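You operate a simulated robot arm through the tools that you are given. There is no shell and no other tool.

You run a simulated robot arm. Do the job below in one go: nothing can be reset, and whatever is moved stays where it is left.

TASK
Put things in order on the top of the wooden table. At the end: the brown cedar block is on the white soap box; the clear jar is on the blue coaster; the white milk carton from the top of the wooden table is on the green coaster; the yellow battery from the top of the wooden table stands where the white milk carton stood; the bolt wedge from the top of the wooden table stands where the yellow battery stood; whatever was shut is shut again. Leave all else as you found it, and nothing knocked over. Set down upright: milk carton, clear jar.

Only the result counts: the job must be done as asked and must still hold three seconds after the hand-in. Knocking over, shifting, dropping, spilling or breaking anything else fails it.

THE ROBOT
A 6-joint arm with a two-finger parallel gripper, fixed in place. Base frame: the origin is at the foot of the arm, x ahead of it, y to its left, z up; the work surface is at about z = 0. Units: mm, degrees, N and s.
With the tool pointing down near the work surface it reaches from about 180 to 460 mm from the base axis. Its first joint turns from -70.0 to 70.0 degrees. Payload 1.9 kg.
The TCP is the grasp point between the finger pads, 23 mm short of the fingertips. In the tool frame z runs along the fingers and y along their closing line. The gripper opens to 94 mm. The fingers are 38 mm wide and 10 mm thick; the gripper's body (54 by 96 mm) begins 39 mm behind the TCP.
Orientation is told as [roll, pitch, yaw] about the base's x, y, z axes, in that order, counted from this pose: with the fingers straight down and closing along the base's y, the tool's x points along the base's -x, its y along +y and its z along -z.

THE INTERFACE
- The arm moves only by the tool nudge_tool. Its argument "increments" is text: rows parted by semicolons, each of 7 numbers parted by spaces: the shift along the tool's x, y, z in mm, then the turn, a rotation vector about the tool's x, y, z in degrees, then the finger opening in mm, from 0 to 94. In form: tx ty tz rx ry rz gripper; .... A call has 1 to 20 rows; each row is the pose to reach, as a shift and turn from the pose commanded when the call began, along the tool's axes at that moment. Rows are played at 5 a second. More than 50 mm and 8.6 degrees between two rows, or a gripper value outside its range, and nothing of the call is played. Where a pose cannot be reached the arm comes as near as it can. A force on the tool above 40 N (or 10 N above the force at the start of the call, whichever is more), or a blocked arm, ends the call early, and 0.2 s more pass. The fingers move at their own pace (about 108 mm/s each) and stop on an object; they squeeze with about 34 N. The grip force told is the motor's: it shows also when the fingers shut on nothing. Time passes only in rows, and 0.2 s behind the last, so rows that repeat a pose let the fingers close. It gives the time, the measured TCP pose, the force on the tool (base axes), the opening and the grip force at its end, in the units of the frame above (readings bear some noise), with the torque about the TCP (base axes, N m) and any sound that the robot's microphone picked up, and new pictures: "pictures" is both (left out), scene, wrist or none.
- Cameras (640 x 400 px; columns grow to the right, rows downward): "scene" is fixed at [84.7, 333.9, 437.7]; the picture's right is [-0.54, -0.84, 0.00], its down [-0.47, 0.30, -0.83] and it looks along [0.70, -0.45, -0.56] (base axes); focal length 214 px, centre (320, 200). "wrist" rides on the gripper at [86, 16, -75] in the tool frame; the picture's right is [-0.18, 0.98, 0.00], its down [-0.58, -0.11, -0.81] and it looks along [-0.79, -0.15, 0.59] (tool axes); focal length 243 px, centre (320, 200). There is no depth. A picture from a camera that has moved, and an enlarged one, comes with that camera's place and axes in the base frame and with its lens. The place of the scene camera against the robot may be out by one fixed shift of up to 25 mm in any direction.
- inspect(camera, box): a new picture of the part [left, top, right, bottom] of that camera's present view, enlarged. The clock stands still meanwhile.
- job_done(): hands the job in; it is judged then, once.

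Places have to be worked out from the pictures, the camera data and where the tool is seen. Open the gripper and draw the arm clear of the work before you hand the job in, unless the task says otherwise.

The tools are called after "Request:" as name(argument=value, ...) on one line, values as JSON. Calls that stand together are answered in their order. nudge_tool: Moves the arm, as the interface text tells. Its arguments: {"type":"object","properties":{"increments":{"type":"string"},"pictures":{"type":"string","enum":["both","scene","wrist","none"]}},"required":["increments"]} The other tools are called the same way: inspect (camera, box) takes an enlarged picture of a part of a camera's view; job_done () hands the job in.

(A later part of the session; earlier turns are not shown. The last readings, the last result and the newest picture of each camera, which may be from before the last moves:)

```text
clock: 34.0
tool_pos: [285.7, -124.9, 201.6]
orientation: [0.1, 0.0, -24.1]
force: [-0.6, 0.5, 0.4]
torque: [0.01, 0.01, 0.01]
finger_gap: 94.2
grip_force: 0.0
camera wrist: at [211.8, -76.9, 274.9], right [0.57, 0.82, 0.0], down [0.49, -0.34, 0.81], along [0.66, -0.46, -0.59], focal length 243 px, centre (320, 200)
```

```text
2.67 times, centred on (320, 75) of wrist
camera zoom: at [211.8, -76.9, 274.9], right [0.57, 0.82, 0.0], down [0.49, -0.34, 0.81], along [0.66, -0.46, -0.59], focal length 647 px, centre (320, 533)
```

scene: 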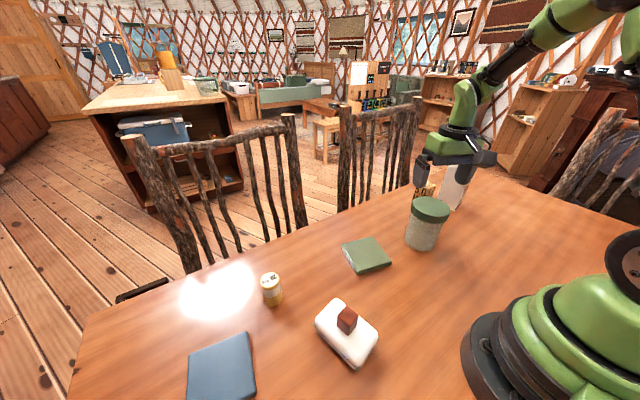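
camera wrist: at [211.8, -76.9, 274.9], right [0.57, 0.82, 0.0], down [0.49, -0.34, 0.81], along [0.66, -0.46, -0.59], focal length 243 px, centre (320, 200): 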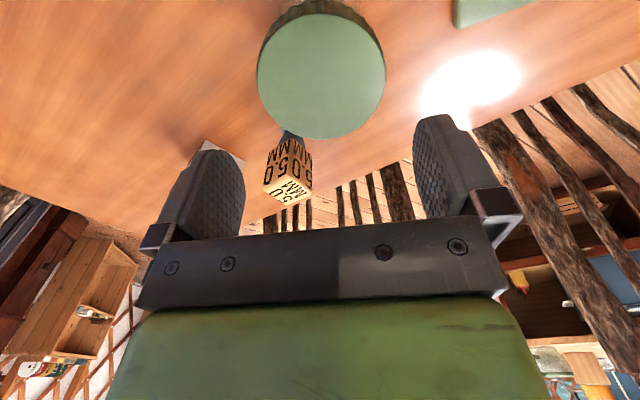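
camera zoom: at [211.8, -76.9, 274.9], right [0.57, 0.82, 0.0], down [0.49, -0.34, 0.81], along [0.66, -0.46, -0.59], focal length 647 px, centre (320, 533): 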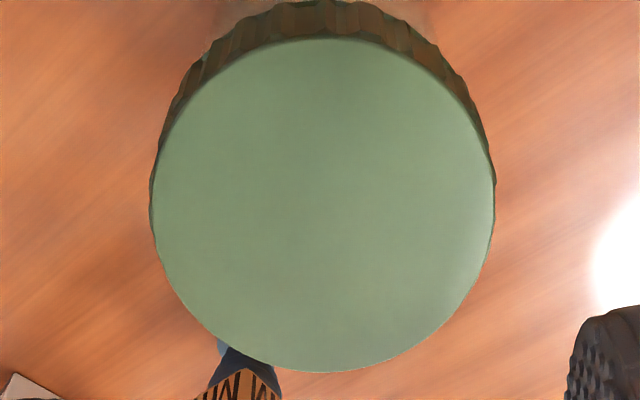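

The lid is about 85 mm across with its top at about 118 mm, centred nearly exactly between the fingers (tool offset ≈ (-1, 0.3)). I tilt the tool 12° outward and go down to just above the lid to check clearance.

Request:
nudge_tool(increments="0 0 0 0 -6 0 94; -1 0.3 10 0 -12 0 94; -1 0.3 35 0 -12 0 94; -1 0.3 48 0 -12 0 94; -1 0.3 48 0 -12 0 94", pictures="both")

Request:
inspect(camera="wrist", box=[160, 0, 480, 240])

Request:
inspect(camera="scene", box=[370, 120, 510, 260])

```text
clock: 35.2
tool_pos: [286.4, -124.0, 153.4]
orientation: [0.2, -12.0, -24.0]
force: [-0.1, 0.0, 0.2]
torque: [-0.01, 0.03, 0.01]
finger_gap: 94.0
grip_force: 0.1
camera wrist: at [199.4, -69.2, 207.5], right [0.56, 0.82, 0.04], down [0.32, -0.26, 0.91], along [0.76, -0.5, -0.41], focal length 243 px, centre (320, 200)
```

scene: 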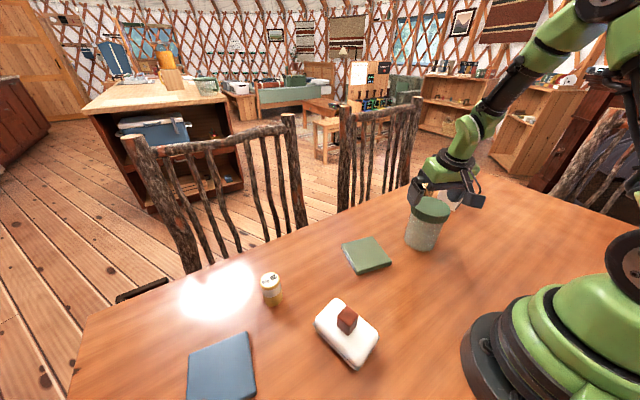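
wrist: 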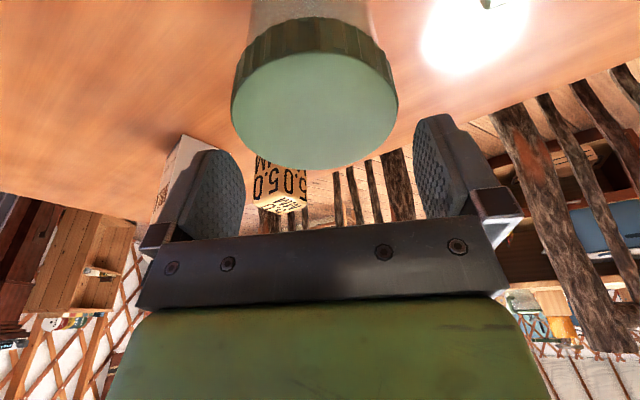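

```text
1.67 times, centred on (320, 120) of wrist
camera zoom: at [199.4, -69.2, 207.5], right [0.56, 0.82, 0.04], down [0.32, -0.26, 0.91], along [0.76, -0.5, -0.41], focal length 404 px, centre (320, 333)
```

zoom: 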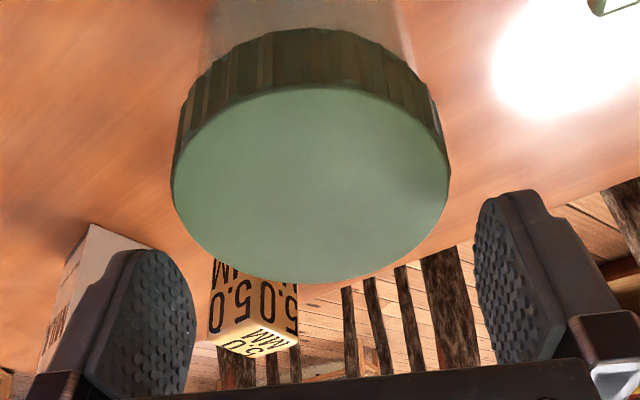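

```text
2.86 times, centred on (440, 190) of scene
camera zoom: at [84.7, 333.9, 437.7], right [-0.54, -0.84, 0.0], down [-0.47, 0.3, -0.83], along [0.7, -0.45, -0.56], focal length 613 px, centre (-23, 229)
```

zoom: 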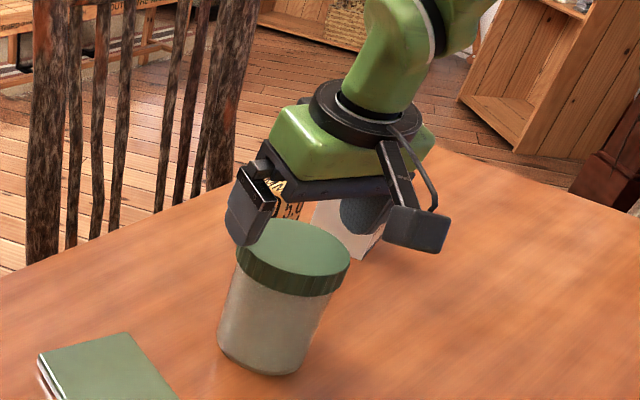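

The lid appears about 3 mm to the -y side of the finger midplane, so I shift by that, then lower so the fingertips just straddle the lid and check force.

Request:
nudge_tool(increments="-2 -2.7 0.4 0 0 0 94; -2 -2.7 0.4 0 0 0 94; 0.1 -2.7 10.2 0 0 0 94; 2.2 -2.7 20 0 0 0 94; 4.2 -2.7 29.7 0 0 0 94; 4.2 -2.7 29.7 0 0 0 94", pictures="both")

Request:
inspect(camera="wrist", box=[160, 0, 480, 240])

Request:
inspect(camera="scene", box=[370, 140, 490, 260])

```text
clock: 36.6
tool_pos: [288.6, -126.3, 121.8]
orientation: [0.1, -11.9, -23.9]
force: [-0.2, -0.7, 0.4]
torque: [0.0, -0.01, 0.02]
finger_gap: 94.1
grip_force: 0.0
camera wrist: at [202.4, -71.5, 177.2], right [0.56, 0.82, 0.04], down [0.32, -0.26, 0.91], along [0.76, -0.5, -0.41], focal length 243 px, centre (320, 200)
```

scene: 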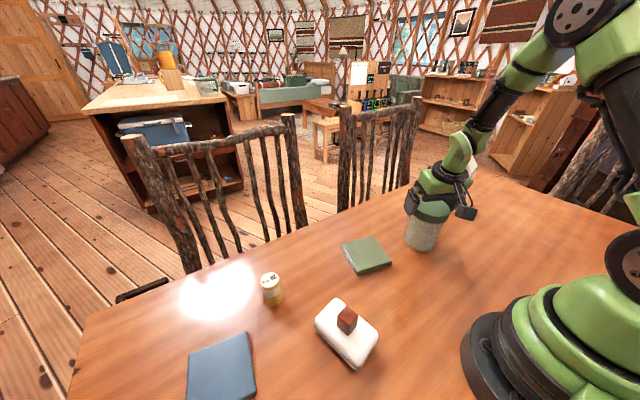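
wrist: 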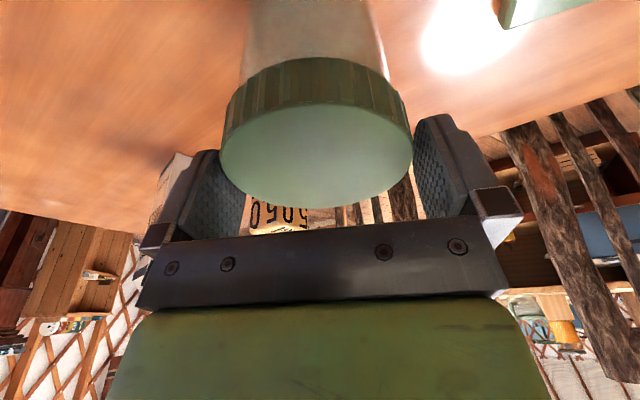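

```text
1.67 times, centred on (320, 120) of wrist
camera zoom: at [202.4, -71.5, 177.2], right [0.56, 0.82, 0.04], down [0.32, -0.26, 0.91], along [0.76, -0.5, -0.41], focal length 404 px, centre (320, 333)
```

zoom: 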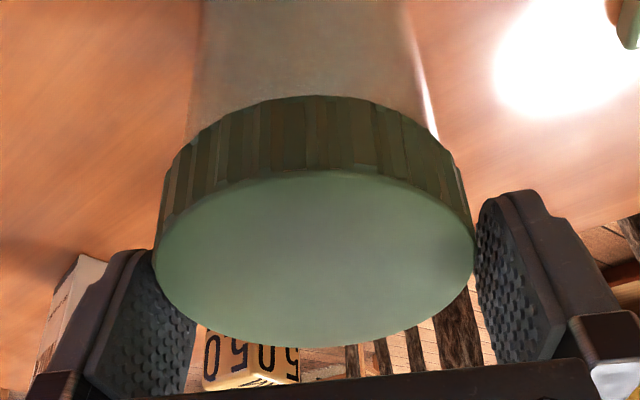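

```text
3.33 times, centred on (430, 200) of scene
camera zoom: at [84.7, 333.9, 437.7], right [-0.54, -0.84, 0.0], down [-0.47, 0.3, -0.83], along [0.7, -0.45, -0.56], focal length 715 px, centre (-47, 200)
```

zoom: 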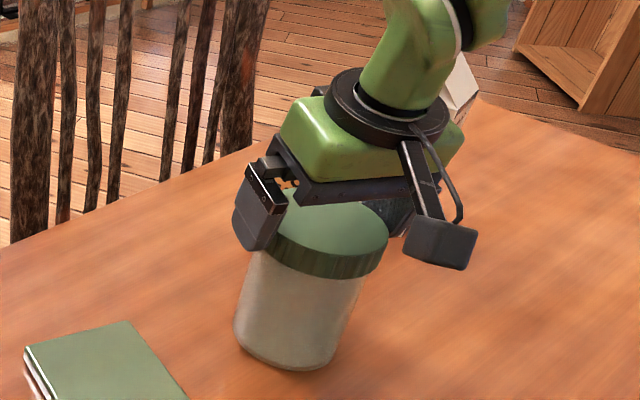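

Fingers straddle the lid with no contact force. I go down the remaining ~29 mm and close.

Request:
nudge_tool(increments="2 -0.7 9.5 0 0 0 94; 4 -0.7 19 0 0 0 94; 6 -0.7 28.4 0 0 0 94; 6 -0.7 28.4 0 0 0 94", pictures="both")

Request:
inspect(camera="scene", box=[370, 140, 490, 260])

```text
clock: 37.6
tool_pos: [287.7, -126.1, 95.7]
orientation: [0.1, -12.0, -24.0]
force: [0.6, -0.3, -1.2]
torque: [0.01, 0.01, -0.01]
finger_gap: 94.0
grip_force: 0.1
camera wrist: at [201.7, -71.3, 148.3], right [0.56, 0.82, 0.04], down [0.32, -0.26, 0.91], along [0.76, -0.5, -0.41], focal length 243 px, centre (320, 200)
```

scene: 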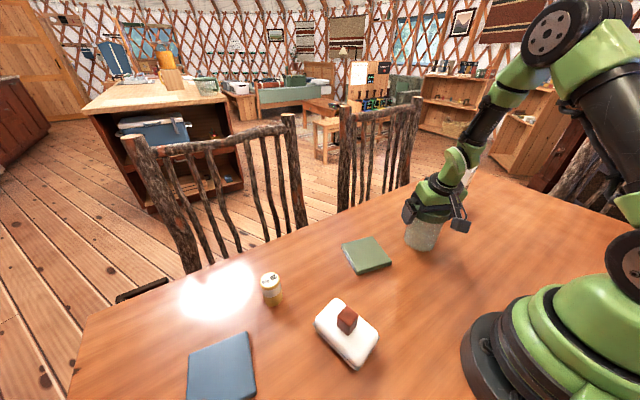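
wrist: 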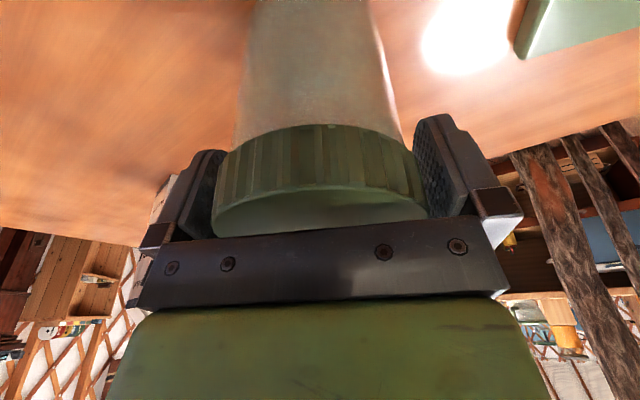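

```text
3.33 times, centred on (430, 200) of scene
camera zoom: at [84.7, 333.9, 437.7], right [-0.54, -0.84, 0.0], down [-0.47, 0.3, -0.83], along [0.7, -0.45, -0.56], focal length 715 px, centre (-47, 200)
```

zoom: 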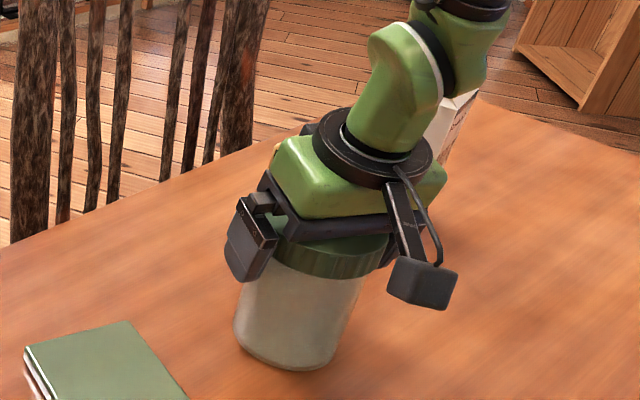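

Good position around the lid with no contact. I close the fingers slowly.

Request:
nudge_tool(increments="0 0 0 0 0 0 88; 0 0 0 0 0 0 82; 0 0 0 0 0 0 76; 0 0 0 0 0 0 70; 0 0 0 0 0 0 70", pictures="wrist")

```text
clock: 38.8
tool_pos: [287.1, -125.9, 95.2]
orientation: [0.1, -12.0, -24.0]
force: [-0.1, -2.2, -0.5]
torque: [-0.06, 0.03, -0.03]
finger_gap: 83.5
grip_force: 34.0
camera wrist: at [201.6, -71.3, 148.4], right [0.56, 0.82, 0.04], down [0.32, -0.26, 0.91], along [0.76, -0.5, -0.41], focal length 243 px, centre (320, 200)
```

wrist: 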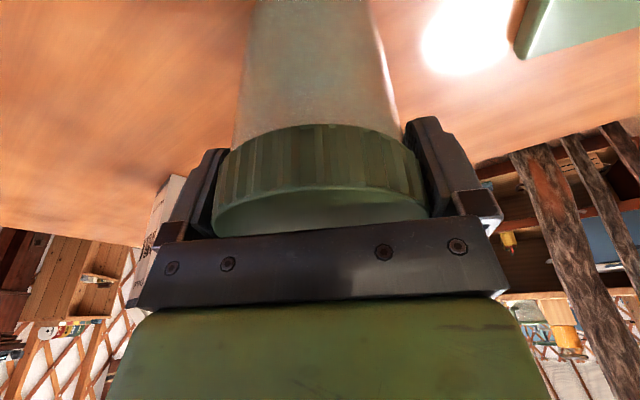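

The lid is gripped at 83.5 mm. I lift 20 mm to check the jar comes up whole.

Request:
nudge_tool(increments="-1 0 -5 0 0 0 70; -2.1 0 -9.8 0 0 0 70; -4.2 0 -19.6 0 0 0 70; -4.2 0 -19.6 0 0 0 70", pictures="both")

Request:
inspect(camera="scene", box=[370, 140, 490, 260])

```text
clock: 39.8
tool_pos: [288.1, -125.8, 115.2]
orientation: [0.1, -12.0, -23.9]
force: [0.6, -0.2, -2.2]
torque: [-0.01, 0.02, 0.0]
finger_gap: 83.2
grip_force: 33.8
camera wrist: at [202.4, -72.2, 169.4], right [0.56, 0.82, 0.04], down [0.32, -0.26, 0.91], along [0.76, -0.5, -0.41], focal length 243 px, centre (320, 200)
```

scene: 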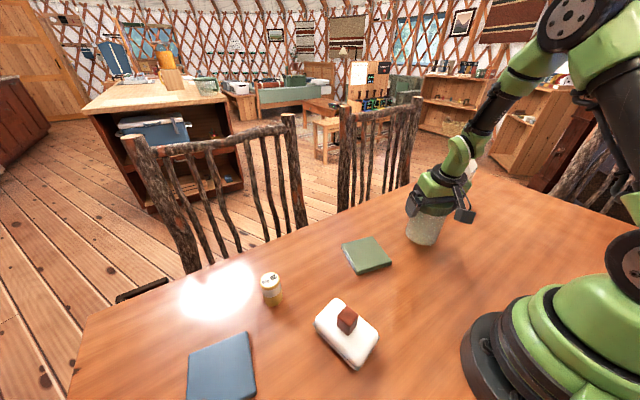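
wrist: 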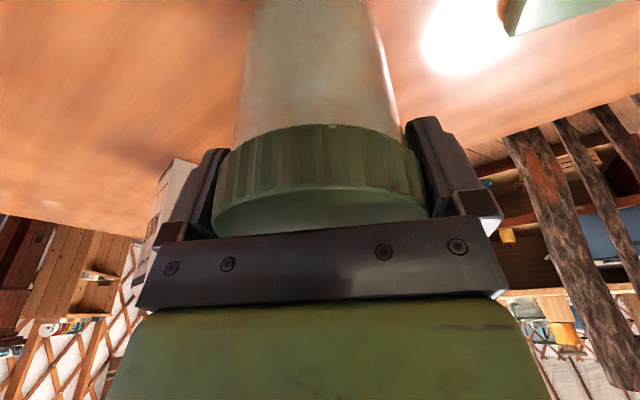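

```text
3.33 times, centred on (430, 200) of scene
camera zoom: at [84.7, 333.9, 437.7], right [-0.54, -0.84, 0.0], down [-0.47, 0.3, -0.83], along [0.7, -0.45, -0.56], focal length 715 px, centre (-47, 200)
```

zoom: 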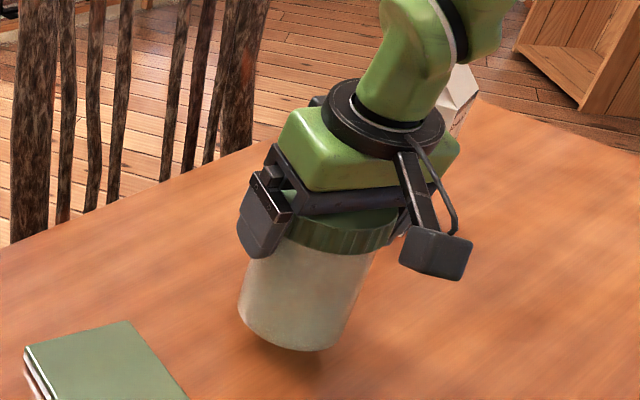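

The jar came up whole (about 2 N). I raise it so its bottom clears everything, then swing it round on an arc to the blue coaster's azimuth, keeping the same tilt.

Request:
nudge_tool(increments="-6.2 0 -29.3 0 0 0 70; -12.5 0 -58.7 0 0 0 70; -19.8 0 -92.9 0 0 0 70; -19.8 0 -92.9 0 0 0 70", pictures="none")

Request:
nudge_tool(increments="3.2 43.8 -0.7 -1.66 0 -7.82 70; 12.5 86.7 -2.7 -3.32 0 -15.64 70; 27.4 127.9 -5.8 -4.98 0 -23.46 70; 47.9 166.6 -10.2 -6.64 0 -31.28 70; 73.4 201.9 -15.6 -8.3 0 -39.1 70; 103.4 233.3 -22 -9.96 0 -46.92 70; 137.5 260.2 -29.2 -11.62 0 -54.74 70; 174.9 281.9 -37.2 -13.28 0 -62.56 70; 214.9 298.1 -45.7 -14.94 0 -70.38 70; 256.7 308.4 -54.6 -16.6 0 -78.2 70; 256.7 308.4 -54.6 -16.6 0 -78.2 70", pictures="both")

```text
clock: 40.8
tool_pos: [286.2, -127.2, 211.4]
orientation: [0.1, -12.0, -24.0]
force: [-0.1, 0.4, -1.3]
torque: [-0.04, 0.01, -0.02]
finger_gap: 83.3
grip_force: 33.7
```

```text
clock: 43.2
tool_pos: [173.4, 258.6, 211.5]
orientation: [0.1, -12.1, 56.0]
force: [0.6, -0.1, -2.1]
torque: [-0.01, 0.0, 0.01]
finger_gap: 83.4
grip_force: 33.5
camera wrist: at [103.0, 184.1, 265.2], right [-0.71, 0.7, 0.04], down [0.31, 0.27, 0.91], along [0.63, 0.66, -0.41], focal length 243 px, centre (320, 200)
```

scene: 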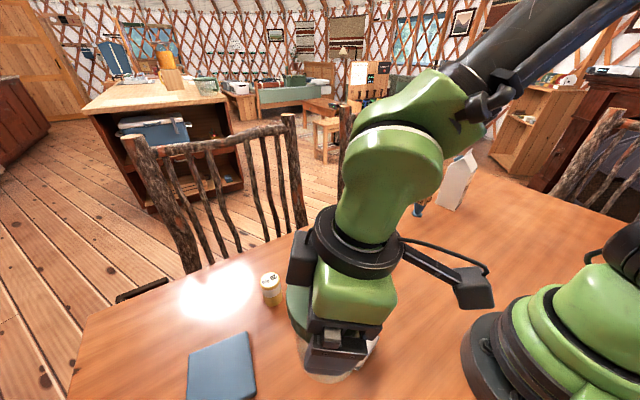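
wrist: 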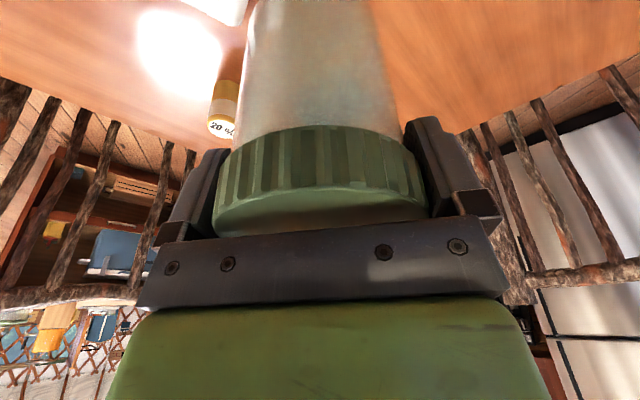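

The jar hangs at azimuth 56°. I extend outwards while lowering to z ≈ 135 (jar bottom ≈ 40 mm) over the blue coaster, watching reach.

Request:
nudge_tool(increments="-24.1 0 18.1 0 0 0 70; -48.2 0 36.3 0 0 0 70; -72.4 0 54.4 0 0 0 70; -96.5 0 72.6 0 0 0 70; -120.6 0 90.7 0 0 0 70; -144.7 0 108.9 0 0 0 70; -144.7 0 108.9 0 0 0 70", pictures="both")

Request:
inspect(camera="scene", box=[140, 270, 300, 400])

```text
clock: 44.8
tool_pos: [265.4, 396.6, 131.6]
orientation: [-0.1, -12.0, 55.9]
force: [0.0, 0.3, -2.5]
torque: [0.02, -0.03, 0.0]
finger_gap: 83.6
grip_force: 33.5
camera wrist: at [195.0, 321.6, 185.0], right [-0.71, 0.7, 0.04], down [0.32, 0.27, 0.91], along [0.63, 0.66, -0.41], focal length 243 px, centre (320, 200)
```

scene: 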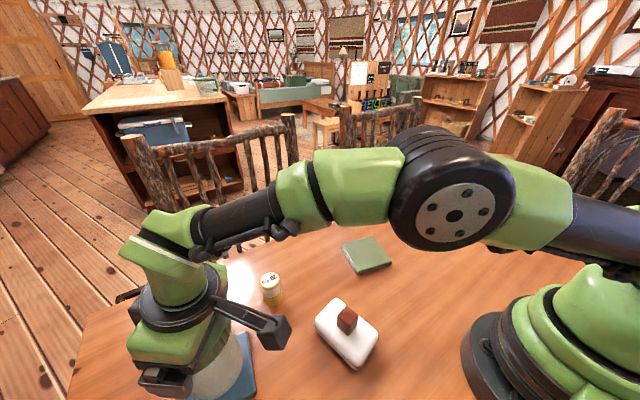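
wrist: 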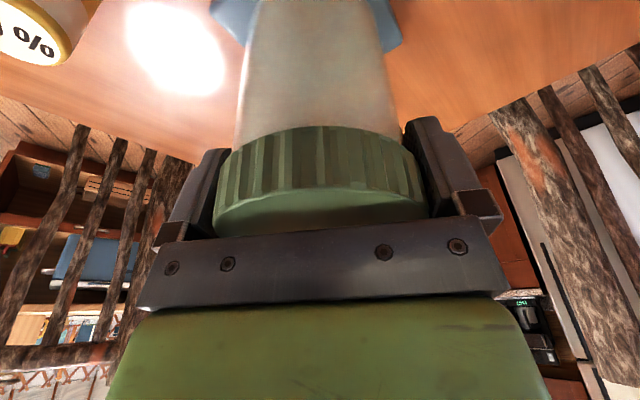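

```text
3.08 times, centred on (220, 335) of scene
camera zoom: at [84.7, 334.0, 437.7], right [-0.54, -0.84, 0.0], down [-0.47, 0.3, -0.83], along [0.7, -0.45, -0.56], focal length 660 px, centre (628, -215)
```

zoom: 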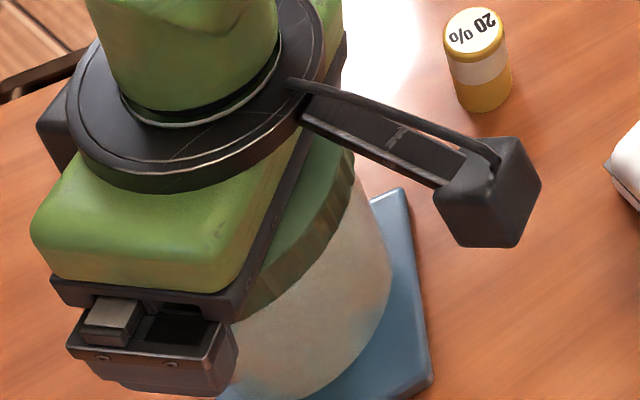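

Reach is fine and the jar is over the coaster. I lower to just above it, then feel for contact in 2 mm steps.

Request:
nudge_tool(increments="2.1 0 9.8 0 0 0 70; 3.7 0 17.6 0 0 0 70; 3.7 0 17.6 0 0 0 70", pictures="none")

Request:
nudge_tool(increments="0.4 0 2 0 0 0 70; 0.4 0 2 0 0 0 70", pictures="none")

Request:
nudge_tool(increments="0.4 0 2 0 0 0 70; 0.4 0 2 0 0 0 70", pictures="none")

```text
clock: 45.6
tool_pos: [264.3, 398.0, 113.6]
orientation: [0.0, -12.1, 55.9]
force: [-0.5, 0.8, -1.4]
torque: [-0.03, -0.01, 0.01]
finger_gap: 83.6
grip_force: 34.0
```

```text
clock: 46.2
tool_pos: [264.4, 396.2, 112.8]
orientation: [0.0, -12.1, 55.8]
force: [0.8, -0.2, -2.1]
torque: [0.02, -0.04, -0.02]
finger_gap: 83.6
grip_force: 34.0
```

```text
clock: 46.8
tool_pos: [264.8, 396.7, 112.0]
orientation: [-0.1, -12.1, 55.9]
force: [0.2, -0.4, -1.6]
torque: [-0.01, -0.04, 0.01]
finger_gap: 83.3
grip_force: 33.9
```

Request:
nudge_tool(increments="0.4 0 2 0 0 0 70; 0.4 0 2 0 0 0 70", pictures="none")

Request:
nudge_tool(increments="0.4 0 2 0 0 0 70; 0.4 0 2 0 0 0 70", pictures="none")

Request:
nudge_tool(increments="0.3 0 1.5 0 0 0 70; 0.3 0 1.5 0 0 0 70", pictures="scene")

Request:
inspect(camera="scene", box=[160, 300, 280, 400])

```text
clock: 47.4
tool_pos: [265.4, 398.8, 110.3]
orientation: [-0.1, -12.1, 55.9]
force: [-0.1, -2.1, 4.5]
torque: [-0.19, 0.06, 0.01]
finger_gap: 83.6
grip_force: 34.6
```

```text
clock: 48.0
tool_pos: [266.1, 398.1, 109.5]
orientation: [0.1, -12.4, 55.8]
force: [-7.6, -1.0, 26.2]
torque: [-0.26, 0.47, -0.01]
finger_gap: 83.7
grip_force: 33.9
```

```text
clock: 48.5
tool_pos: [266.1, 398.8, 109.7]
orientation: [0.0, -12.7, 56.0]
force: [-1.2, -1.7, 6.5]
torque: [-0.1, 0.04, 0.0]
finger_gap: 83.4
grip_force: 33.8
stopped in row 2: the force on the tool passed its limit at 40 N (the readings are from after the stop); the commanded pose is now the measured one
```

scene: 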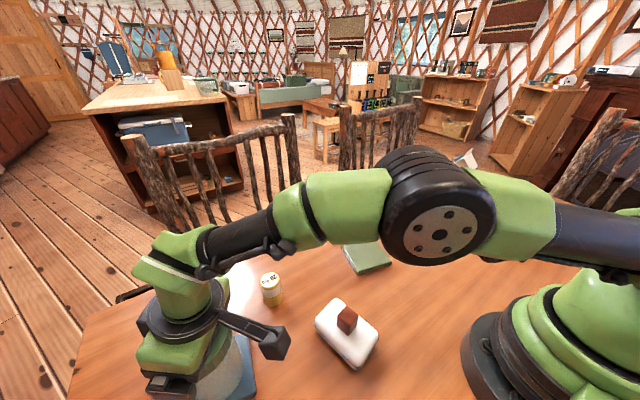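

```text
4.00 times, centred on (220, 350) of scene
camera zoom: at [84.7, 333.9, 437.8], right [-0.54, -0.84, 0.0], down [-0.47, 0.3, -0.83], along [0.7, -0.45, -0.56], focal length 858 px, centre (720, -400)
```

zoom: 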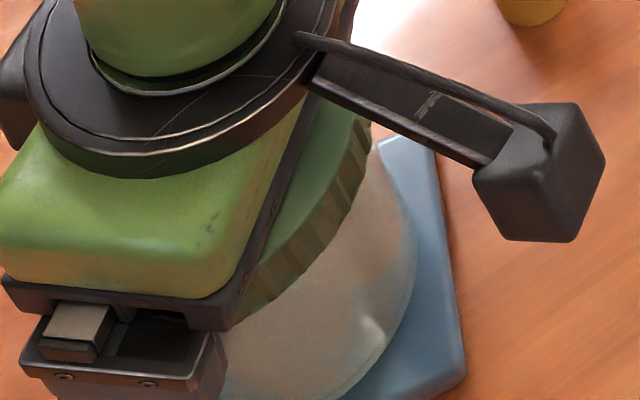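

The jar stands on the blue coaster (coaster about 14 mm thick). I open the fingers fully and retract along the tool axis.

Request:
nudge_tool(increments="0 0 0 0 0 0 84; 0 0 0 0 0 0 88; 0 0 0 0 0 0 94; 0 0 0 0 0 0 94; 0 0 0 0 0 0 94", pictures="wrist")

```text
clock: 49.7
tool_pos: [267.1, 398.0, 108.7]
orientation: [0.0, -12.5, 56.0]
force: [-0.1, 0.6, -0.2]
torque: [0.0, 0.0, -0.02]
finger_gap: 93.8
grip_force: 0.0
camera wrist: at [195.8, 323.5, 162.0], right [-0.71, 0.7, 0.04], down [0.31, 0.26, 0.91], along [0.63, 0.66, -0.41], focal length 243 px, centre (320, 200)
```

wrist: 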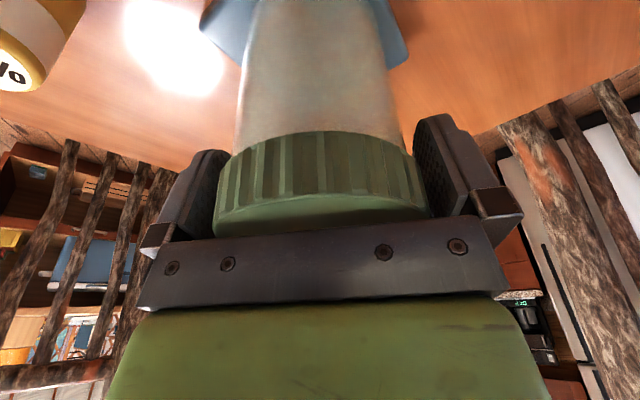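

Request:
nudge_tool(increments="0 0 -12 0 0 0 94; 0 0 -26 0 0 0 94; 0 0 -40 0 0 0 94; 3 0 -58 0 0 0 94; 15 0 -75 0 0 0 94; 15 0 -75 0 0 0 94", pictures="both")

Request:
inspect(camera="scene", box=[160, 270, 280, 400])

```text
clock: 51.1
tool_pos: [248.0, 373.2, 179.2]
orientation: [0.0, -12.6, 56.0]
force: [1.3, 0.4, -0.5]
torque: [0.01, 0.0, 0.03]
finger_gap: 94.1
grip_force: 0.1
camera wrist: at [178.1, 299.3, 232.0], right [-0.71, 0.7, 0.04], down [0.31, 0.26, 0.91], along [0.63, 0.66, -0.41], focal length 243 px, centre (320, 200)
```

scene: 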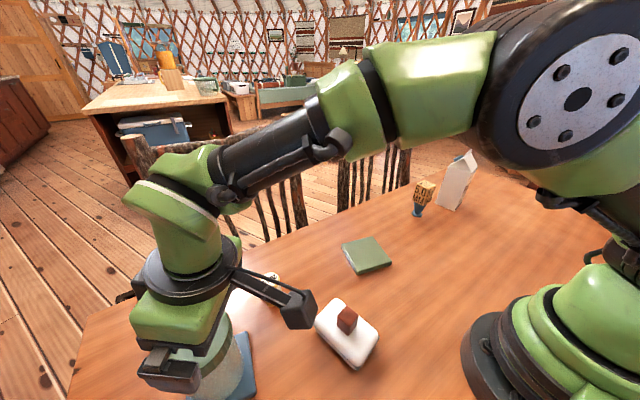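
wrist: 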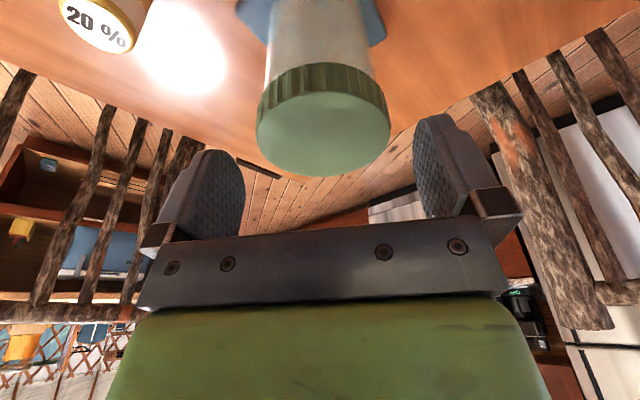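

```text
3.08 times, centred on (220, 335) of scene
camera zoom: at [84.6, 333.9, 437.7], right [-0.54, -0.84, 0.0], down [-0.47, 0.3, -0.83], along [0.7, -0.45, -0.56], focal length 660 px, centre (628, -215)
```

zoom: 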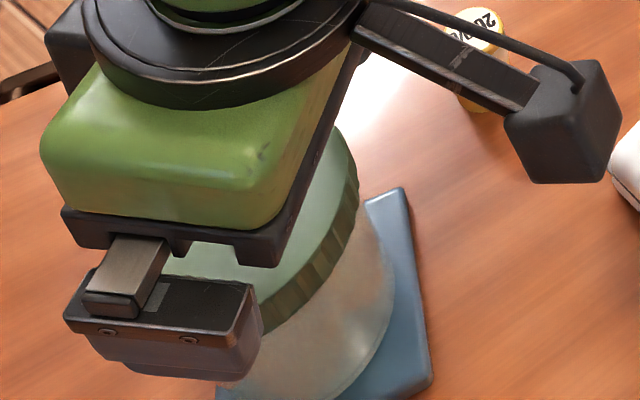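

The jar stands upright on the blue coaster. Now the carton and wedge are in clear view, so I enlarge them from the scene camera.

Request:
inspect(camera="scene", box=[400, 135, 500, 235])

Request:
nudge_tool(increments="20 0 -10 0 0 0 94; 45 0 -20 0 0 0 94; 80 0 -30 0 0 0 94; 110 0 -40 0 0 0 94; 110 0 -40 0 0 0 94", pictures="scene")

```text
4.00 times, centred on (450, 185) of scene
camera zoom: at [84.6, 333.9, 437.7], right [-0.54, -0.84, 0.0], down [-0.47, 0.3, -0.83], along [0.7, -0.45, -0.56], focal length 858 px, centre (-200, 260)
```

zoom: 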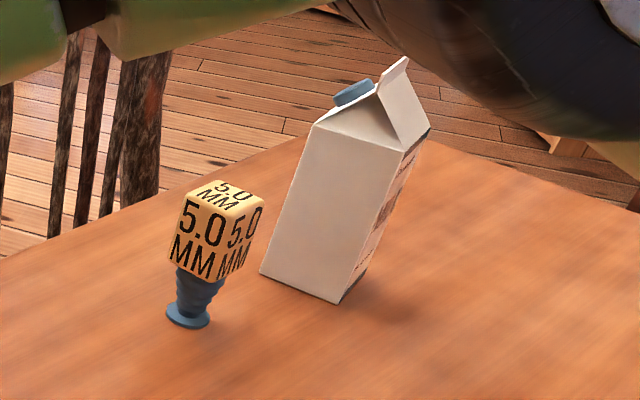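

```text
clock: 52.3
tool_pos: [185.1, 274.9, 192.2]
orientation: [0.1, -12.5, 55.9]
force: [-0.1, -0.9, 0.4]
torque: [-0.03, 0.0, 0.01]
finger_gap: 94.0
grip_force: 0.1
```

scene: 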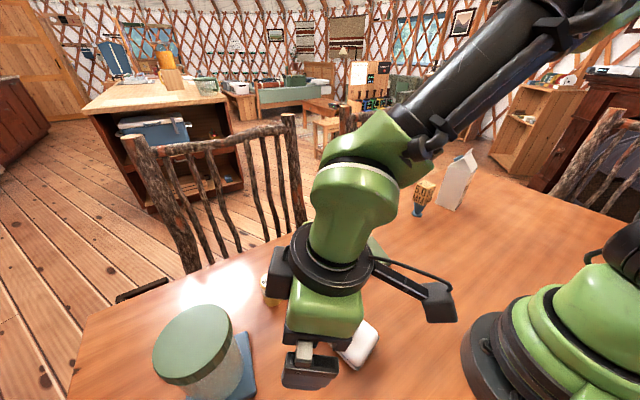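

Request:
inspect(camera="scene", box=[430, 140, 490, 220])

Request:
inspect(camera="scene", box=[405, 170, 445, 220])

```text
5.00 times, centred on (460, 180) of scene
camera zoom: at [84.6, 333.9, 437.7], right [-0.54, -0.84, 0.0], down [-0.47, 0.3, -0.83], along [0.7, -0.45, -0.56], focal length 1072 px, centre (-380, 300)
```

zoom: 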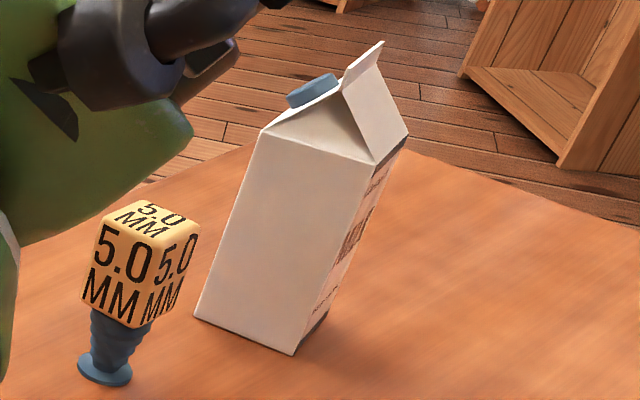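

```text
8.00 times, centred on (425, 195) of scene
camera zoom: at [84.6, 333.9, 437.7], right [-0.54, -0.84, 0.0], down [-0.47, 0.3, -0.83], along [0.7, -0.45, -0.56], focal length 1716 px, centre (-520, 240)
```

zoom: 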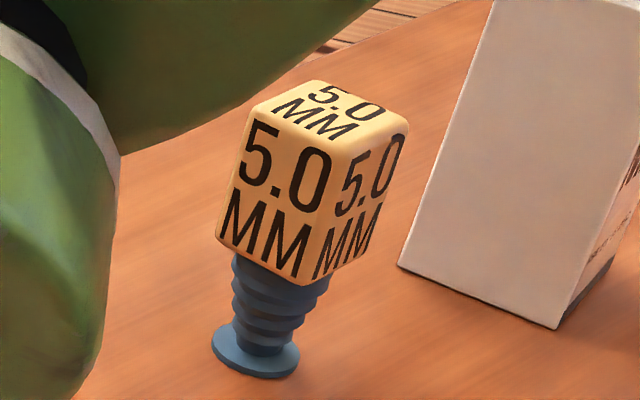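

Measured: the carton is about 63 × 70 mm, wall height ≈ 140, gable fin ≈ 187, centre ≈ (346, -371), out at radius 507. I plan to park the battery at a free spot (300, -150), move the wedge to the battery's spot, then take the carton with a tilted grip. First I level the tool and view the battery.

Request:
nudge_tool(increments="0 0 0 0 6.3 0 94; 0 0 0 0 12.5 0 94; 0 0 0 0 12.5 0 94", pictures="none")

```text
clock: 53.1
tool_pos: [184.6, 275.6, 194.2]
orientation: [0.1, 0.0, 56.1]
force: [-0.6, -0.9, 0.1]
torque: [0.02, -0.01, 0.02]
finger_gap: 94.2
grip_force: 0.2
```

Request:
nudge_tool(increments="-17.5 -26.7 0 0 0 3.5 60; -35 -53.4 0 0 0 7 60; -52.6 -80.2 0 0 0 10.5 60; -70.1 -106.9 20 0 0 14 60; -87.6 -133.6 44 0 0 17.5 60; -87.6 -133.6 44 0 0 17.5 60", pictures="both")

Request:
inspect(camera="wrist", box=[240, 0, 420, 150])

```text
clock: 54.5
tool_pos: [343.6, 272.1, 148.6]
orientation: [-0.1, 0.0, 38.4]
force: [0.3, 0.0, 0.3]
torque: [0.03, 0.03, 0.02]
finger_gap: 60.0
grip_force: 0.1
camera wrist: at [265.2, 230.4, 222.6], right [-0.47, 0.88, 0.0], down [0.52, 0.28, 0.81], along [0.71, 0.38, -0.59], focal length 243 px, centre (320, 200)
```

scene: 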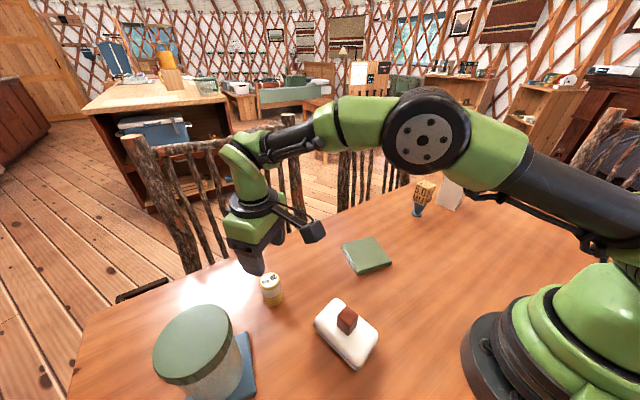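
wrist: 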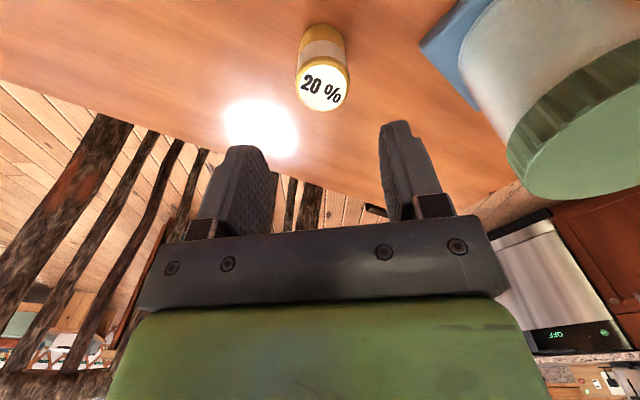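

```text
2.67 times, centred on (330, 75) of wrist
camera zoom: at [265.2, 230.4, 222.6], right [-0.47, 0.88, 0.0], down [0.52, 0.28, 0.81], along [0.71, 0.38, -0.59], focal length 647 px, centre (293, 533)
```

zoom: 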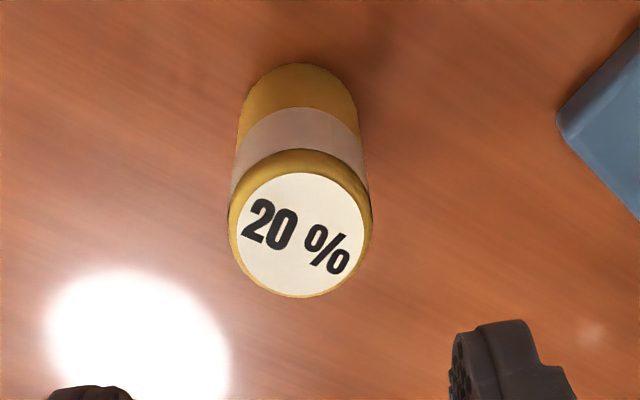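

The battery's centre is at about (343.8, 274.2), 2 mm off the tool axis. I correct, descend to z ≈ 36 and grip it.

Request:
nudge_tool(increments="-2.2 2 35 0 0 0 60; -2.2 2 70 0 0 0 60; -2.2 2 100 0 0 0 60; -2.2 2 112 0 0 0 60; -2.2 2 112 0 0 0 60", pictures="wrist")

```text
clock: 55.7
tool_pos: [343.8, 278.2, 35.2]
orientation: [0.1, 0.0, 38.6]
force: [-0.1, -0.4, 0.3]
torque: [-0.01, 0.01, 0.04]
finger_gap: 59.8
grip_force: 0.0
camera wrist: at [265.8, 235.4, 108.6], right [-0.47, 0.88, 0.0], down [0.52, 0.28, 0.81], along [0.71, 0.38, -0.59], focal length 243 px, centre (320, 200)
```

wrist: 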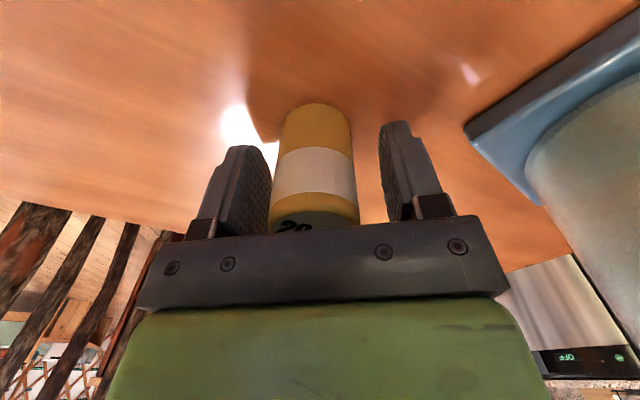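

After settling the battery lies about 3.5 mm towards the left finger, so I shift by that amount and then close.

Request:
nudge_tool(increments="0 -2 0 0 0 0 60; 0 -3.7 0 0 0 0 60; 0 -3.7 0 0 0 0 60; 0 -3.7 0 0 0 0 60", pictures="wrist")

Request:
inspect(camera="wrist", box=[190, 70, 470, 245])

```text
clock: 56.7
tool_pos: [345.7, 274.0, 36.6]
orientation: [-0.1, 0.0, 38.5]
force: [-0.5, 1.3, -0.5]
torque: [-0.04, -0.01, 0.03]
finger_gap: 60.0
grip_force: 0.0
camera wrist: at [267.5, 231.9, 110.4], right [-0.47, 0.88, 0.0], down [0.52, 0.28, 0.81], along [0.71, 0.38, -0.59], focal length 243 px, centre (320, 200)
```

wrist: 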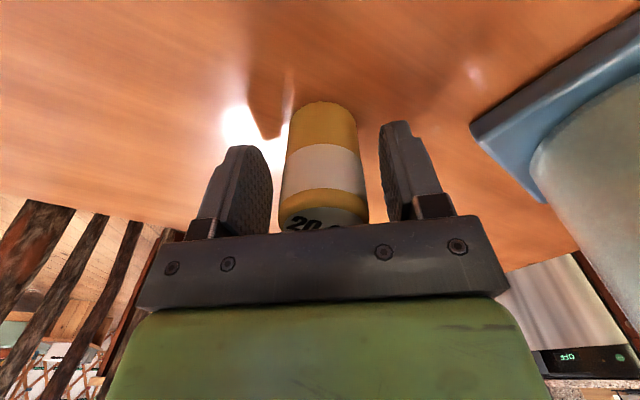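

```text
2.29 times, centred on (330, 158) of wrist
camera zoom: at [267.5, 231.9, 110.4], right [-0.47, 0.88, 0.0], down [0.52, 0.28, 0.81], along [0.71, 0.38, -0.59], focal length 555 px, centre (297, 297)
```

zoom: 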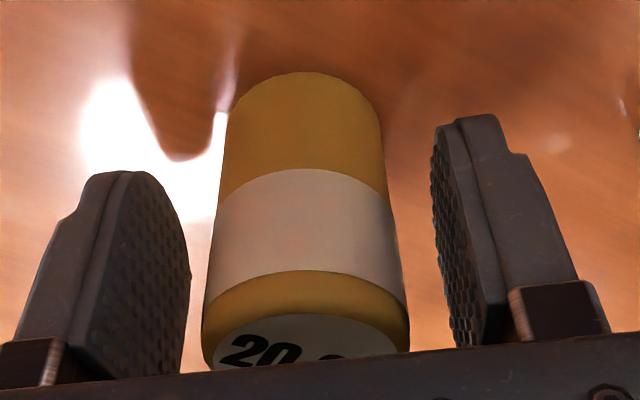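

Request:
nudge_tool(increments="0 1.9 0 0 0 0 60; 0 1.9 0 0 0 0 60; 0 1.9 0 0 0 0 48; 0 1.9 0 0 0 0 40; 0 1.9 0 0 0 0 32; 0 1.9 0 0 0 0 25; 0 1.9 0 0 0 0 25", pictures="wrist")

```text
clock: 58.3
tool_pos: [345.1, 275.5, 37.8]
orientation: [0.1, 0.0, 38.5]
force: [0.3, 0.4, 0.3]
torque: [-0.02, 0.01, -0.04]
finger_gap: 36.9
grip_force: 33.7
camera wrist: at [266.7, 233.4, 110.7], right [-0.47, 0.88, 0.0], down [0.52, 0.28, 0.81], along [0.71, 0.38, -0.59], focal length 243 px, centre (320, 200)
```

wrist: 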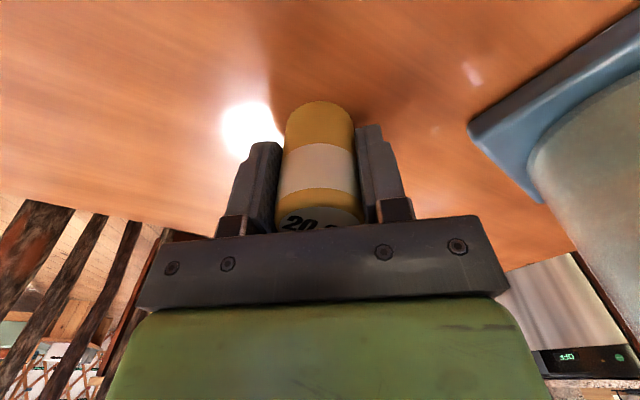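

The battery is gripped. I lift it while drawing inwards, then carry it round to the parking spot.

Request:
nudge_tool(increments="0 0 -35 0 0 0 25; 10 0 -70 0 0 0 25; 40 0 -100 0 0 0 25; 75 0 -130 0 0 0 25; 110 0 -150 0 0 0 25; 110 0 -150 0 0 0 25; 110 0 -150 0 0 0 25", pictures="scene")

```text
clock: 59.9
tool_pos: [258.5, 205.3, 185.5]
orientation: [-0.1, 0.0, 38.6]
force: [-0.5, -0.6, -0.9]
torque: [-0.01, -0.02, -0.03]
finger_gap: 36.7
grip_force: 34.2
```

scene: 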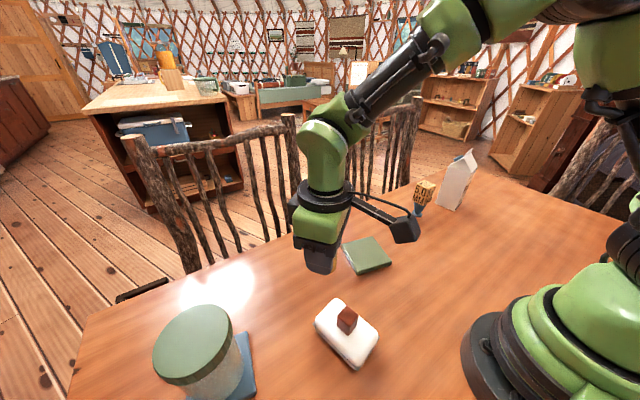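

Request:
nudge_tool(increments="21 -33.7 0 0 0 7.24 25; 42.1 -67.5 0 0 0 14.5 25; 63.1 -101.2 0 0 0 21.7 25; 84.1 -134.9 0 0 0 29 25; 105.2 -168.7 0 0 0 36.2 25; 126.2 -202.4 0 0 0 43.5 25; 147.2 -236.1 0 0 0 50.7 25; 168.3 -269.9 0 0 0 58 25; 189.3 -303.6 0 0 0 65.2 25; 189.3 -303.6 0 0 0 65.2 25; 189.3 -303.6 0 0 0 65.2 25", pictures="both")

```text
clock: 62.3
tool_pos: [298.8, -148.1, 188.2]
orientation: [0.1, 0.0, -26.8]
force: [-0.3, -0.7, -0.8]
torque: [0.03, -0.03, 0.01]
finger_gap: 36.9
grip_force: 34.2
camera wrist: at [228.2, -95.4, 261.6], right [0.61, 0.79, 0.0], down [0.47, -0.36, 0.81], along [0.64, -0.49, -0.59], focal length 243 px, centre (320, 200)
```

scene: 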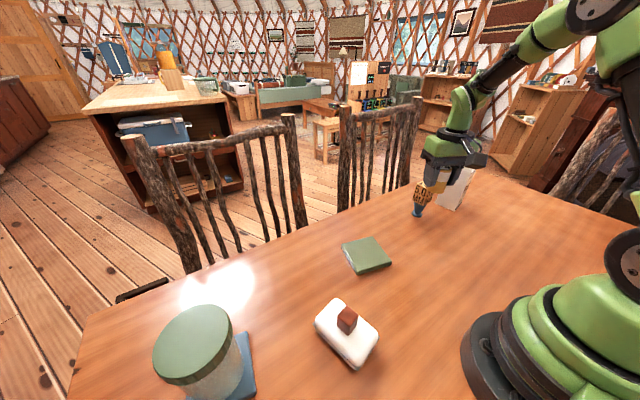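
wrist: 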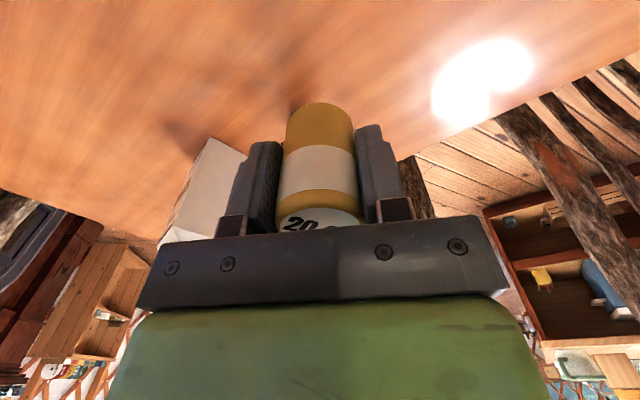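

I lower the battery at the parking spot (300, -150).

Request:
nudge_tool(increments="0 0 40 0 0 0 25; 0 0 80 0 0 0 25; 0 0 120 0 0 0 25; 0 0 140 0 0 0 25; 0 0 147 0 0 0 25; 0 0 147 0 0 0 25; 0 0 147 0 0 0 25", pictures="none")

Request:
nudge_tool(increments="0 0 1.5 0 0 0 25; 0 0 1.5 0 0 0 25; 0 0 1.5 0 0 0 25", pictures="none")

```text
clock: 63.9
tool_pos: [299.8, -148.8, 41.1]
orientation: [0.1, 0.0, -26.7]
force: [-0.8, 0.0, -0.5]
torque: [-0.01, -0.03, 0.0]
finger_gap: 36.7
grip_force: 34.7
```

```text
clock: 64.7
tool_pos: [299.6, -150.3, 39.4]
orientation: [0.1, 0.1, -26.7]
force: [-0.7, -0.4, -1.4]
torque: [-0.01, 0.0, 0.01]
finger_gap: 36.7
grip_force: 33.7
```

Request:
nudge_tool(increments="0 0 1.2 0 0 0 25; 0 0 1.2 0 0 0 25; 0 0 1.2 0 0 0 25", pictures="none")

Request:
nudge_tool(increments="0 0 1 0 0 0 25; 0 0 1 0 0 0 25; 0 0 1 0 0 0 25", pictures="none")

```text
clock: 65.5
tool_pos: [300.3, -148.6, 38.1]
orientation: [0.0, 0.0, -26.6]
force: [0.7, -0.2, -0.9]
torque: [0.0, 0.02, -0.01]
finger_gap: 36.5
grip_force: 33.9
```

```text
clock: 66.3
tool_pos: [301.9, -148.9, 36.0]
orientation: [0.0, -0.1, -26.7]
force: [-0.2, 2.8, 6.6]
torque: [0.07, -0.04, 0.0]
finger_gap: 36.8
grip_force: 34.1
```

Contact with the table (6.6 N). I release, check, and rise.

Request:
nudge_tool(increments="0 0 0 0 0 0 38; 0 0 0 0 0 0 50; 0 0 0 0 0 0 60; 0 0 0 0 0 0 60; 0 0 -30 0 0 0 60; 0 0 -70 0 0 0 60; 0 0 -110 0 0 0 60; 0 0 -110 0 0 0 60; 0 0 -110 0 0 0 60", pictures="both")

Request:
inspect(camera="wrist", box=[200, 0, 440, 180])

```text
clock: 68.3
tool_pos: [297.8, -148.6, 147.5]
orientation: [0.0, 0.0, -26.7]
force: [-0.7, 0.2, 0.3]
torque: [-0.02, 0.02, 0.02]
finger_gap: 59.8
grip_force: 0.1
camera wrist: at [227.3, -95.3, 220.6], right [0.61, 0.8, 0.0], down [0.47, -0.36, 0.81], along [0.64, -0.49, -0.59], focal length 243 px, centre (320, 200)
```

scene: 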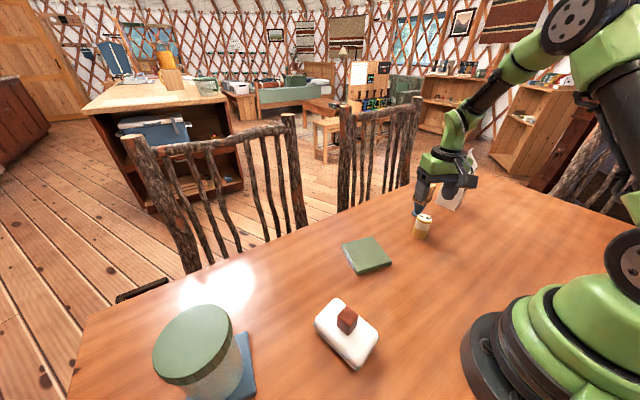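
wrist: 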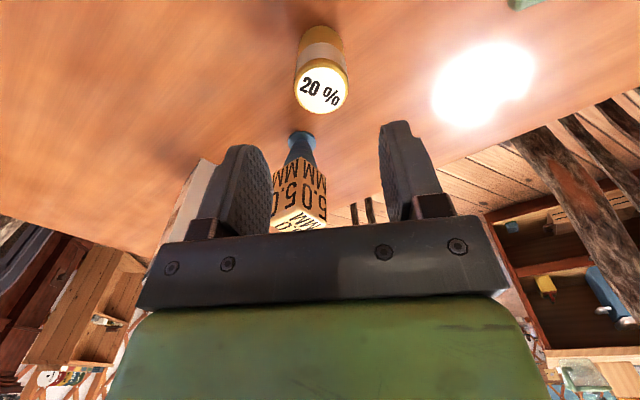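

```text
2.22 times, centred on (320, 90) of wrist
camera zoom: at [227.3, -95.3, 220.6], right [0.61, 0.8, 0.0], down [0.47, -0.36, 0.81], along [0.64, -0.49, -0.59], focal length 539 px, centre (320, 444)
```

zoom: 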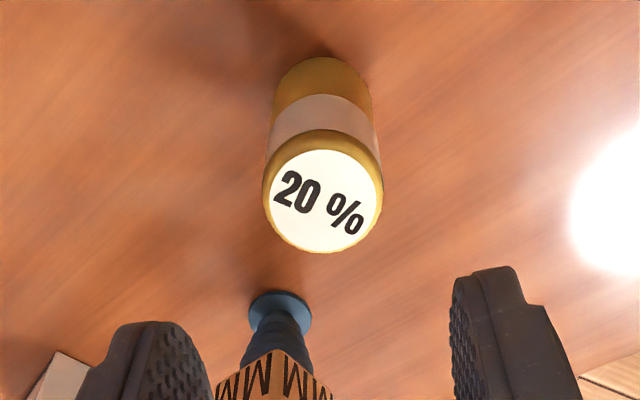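

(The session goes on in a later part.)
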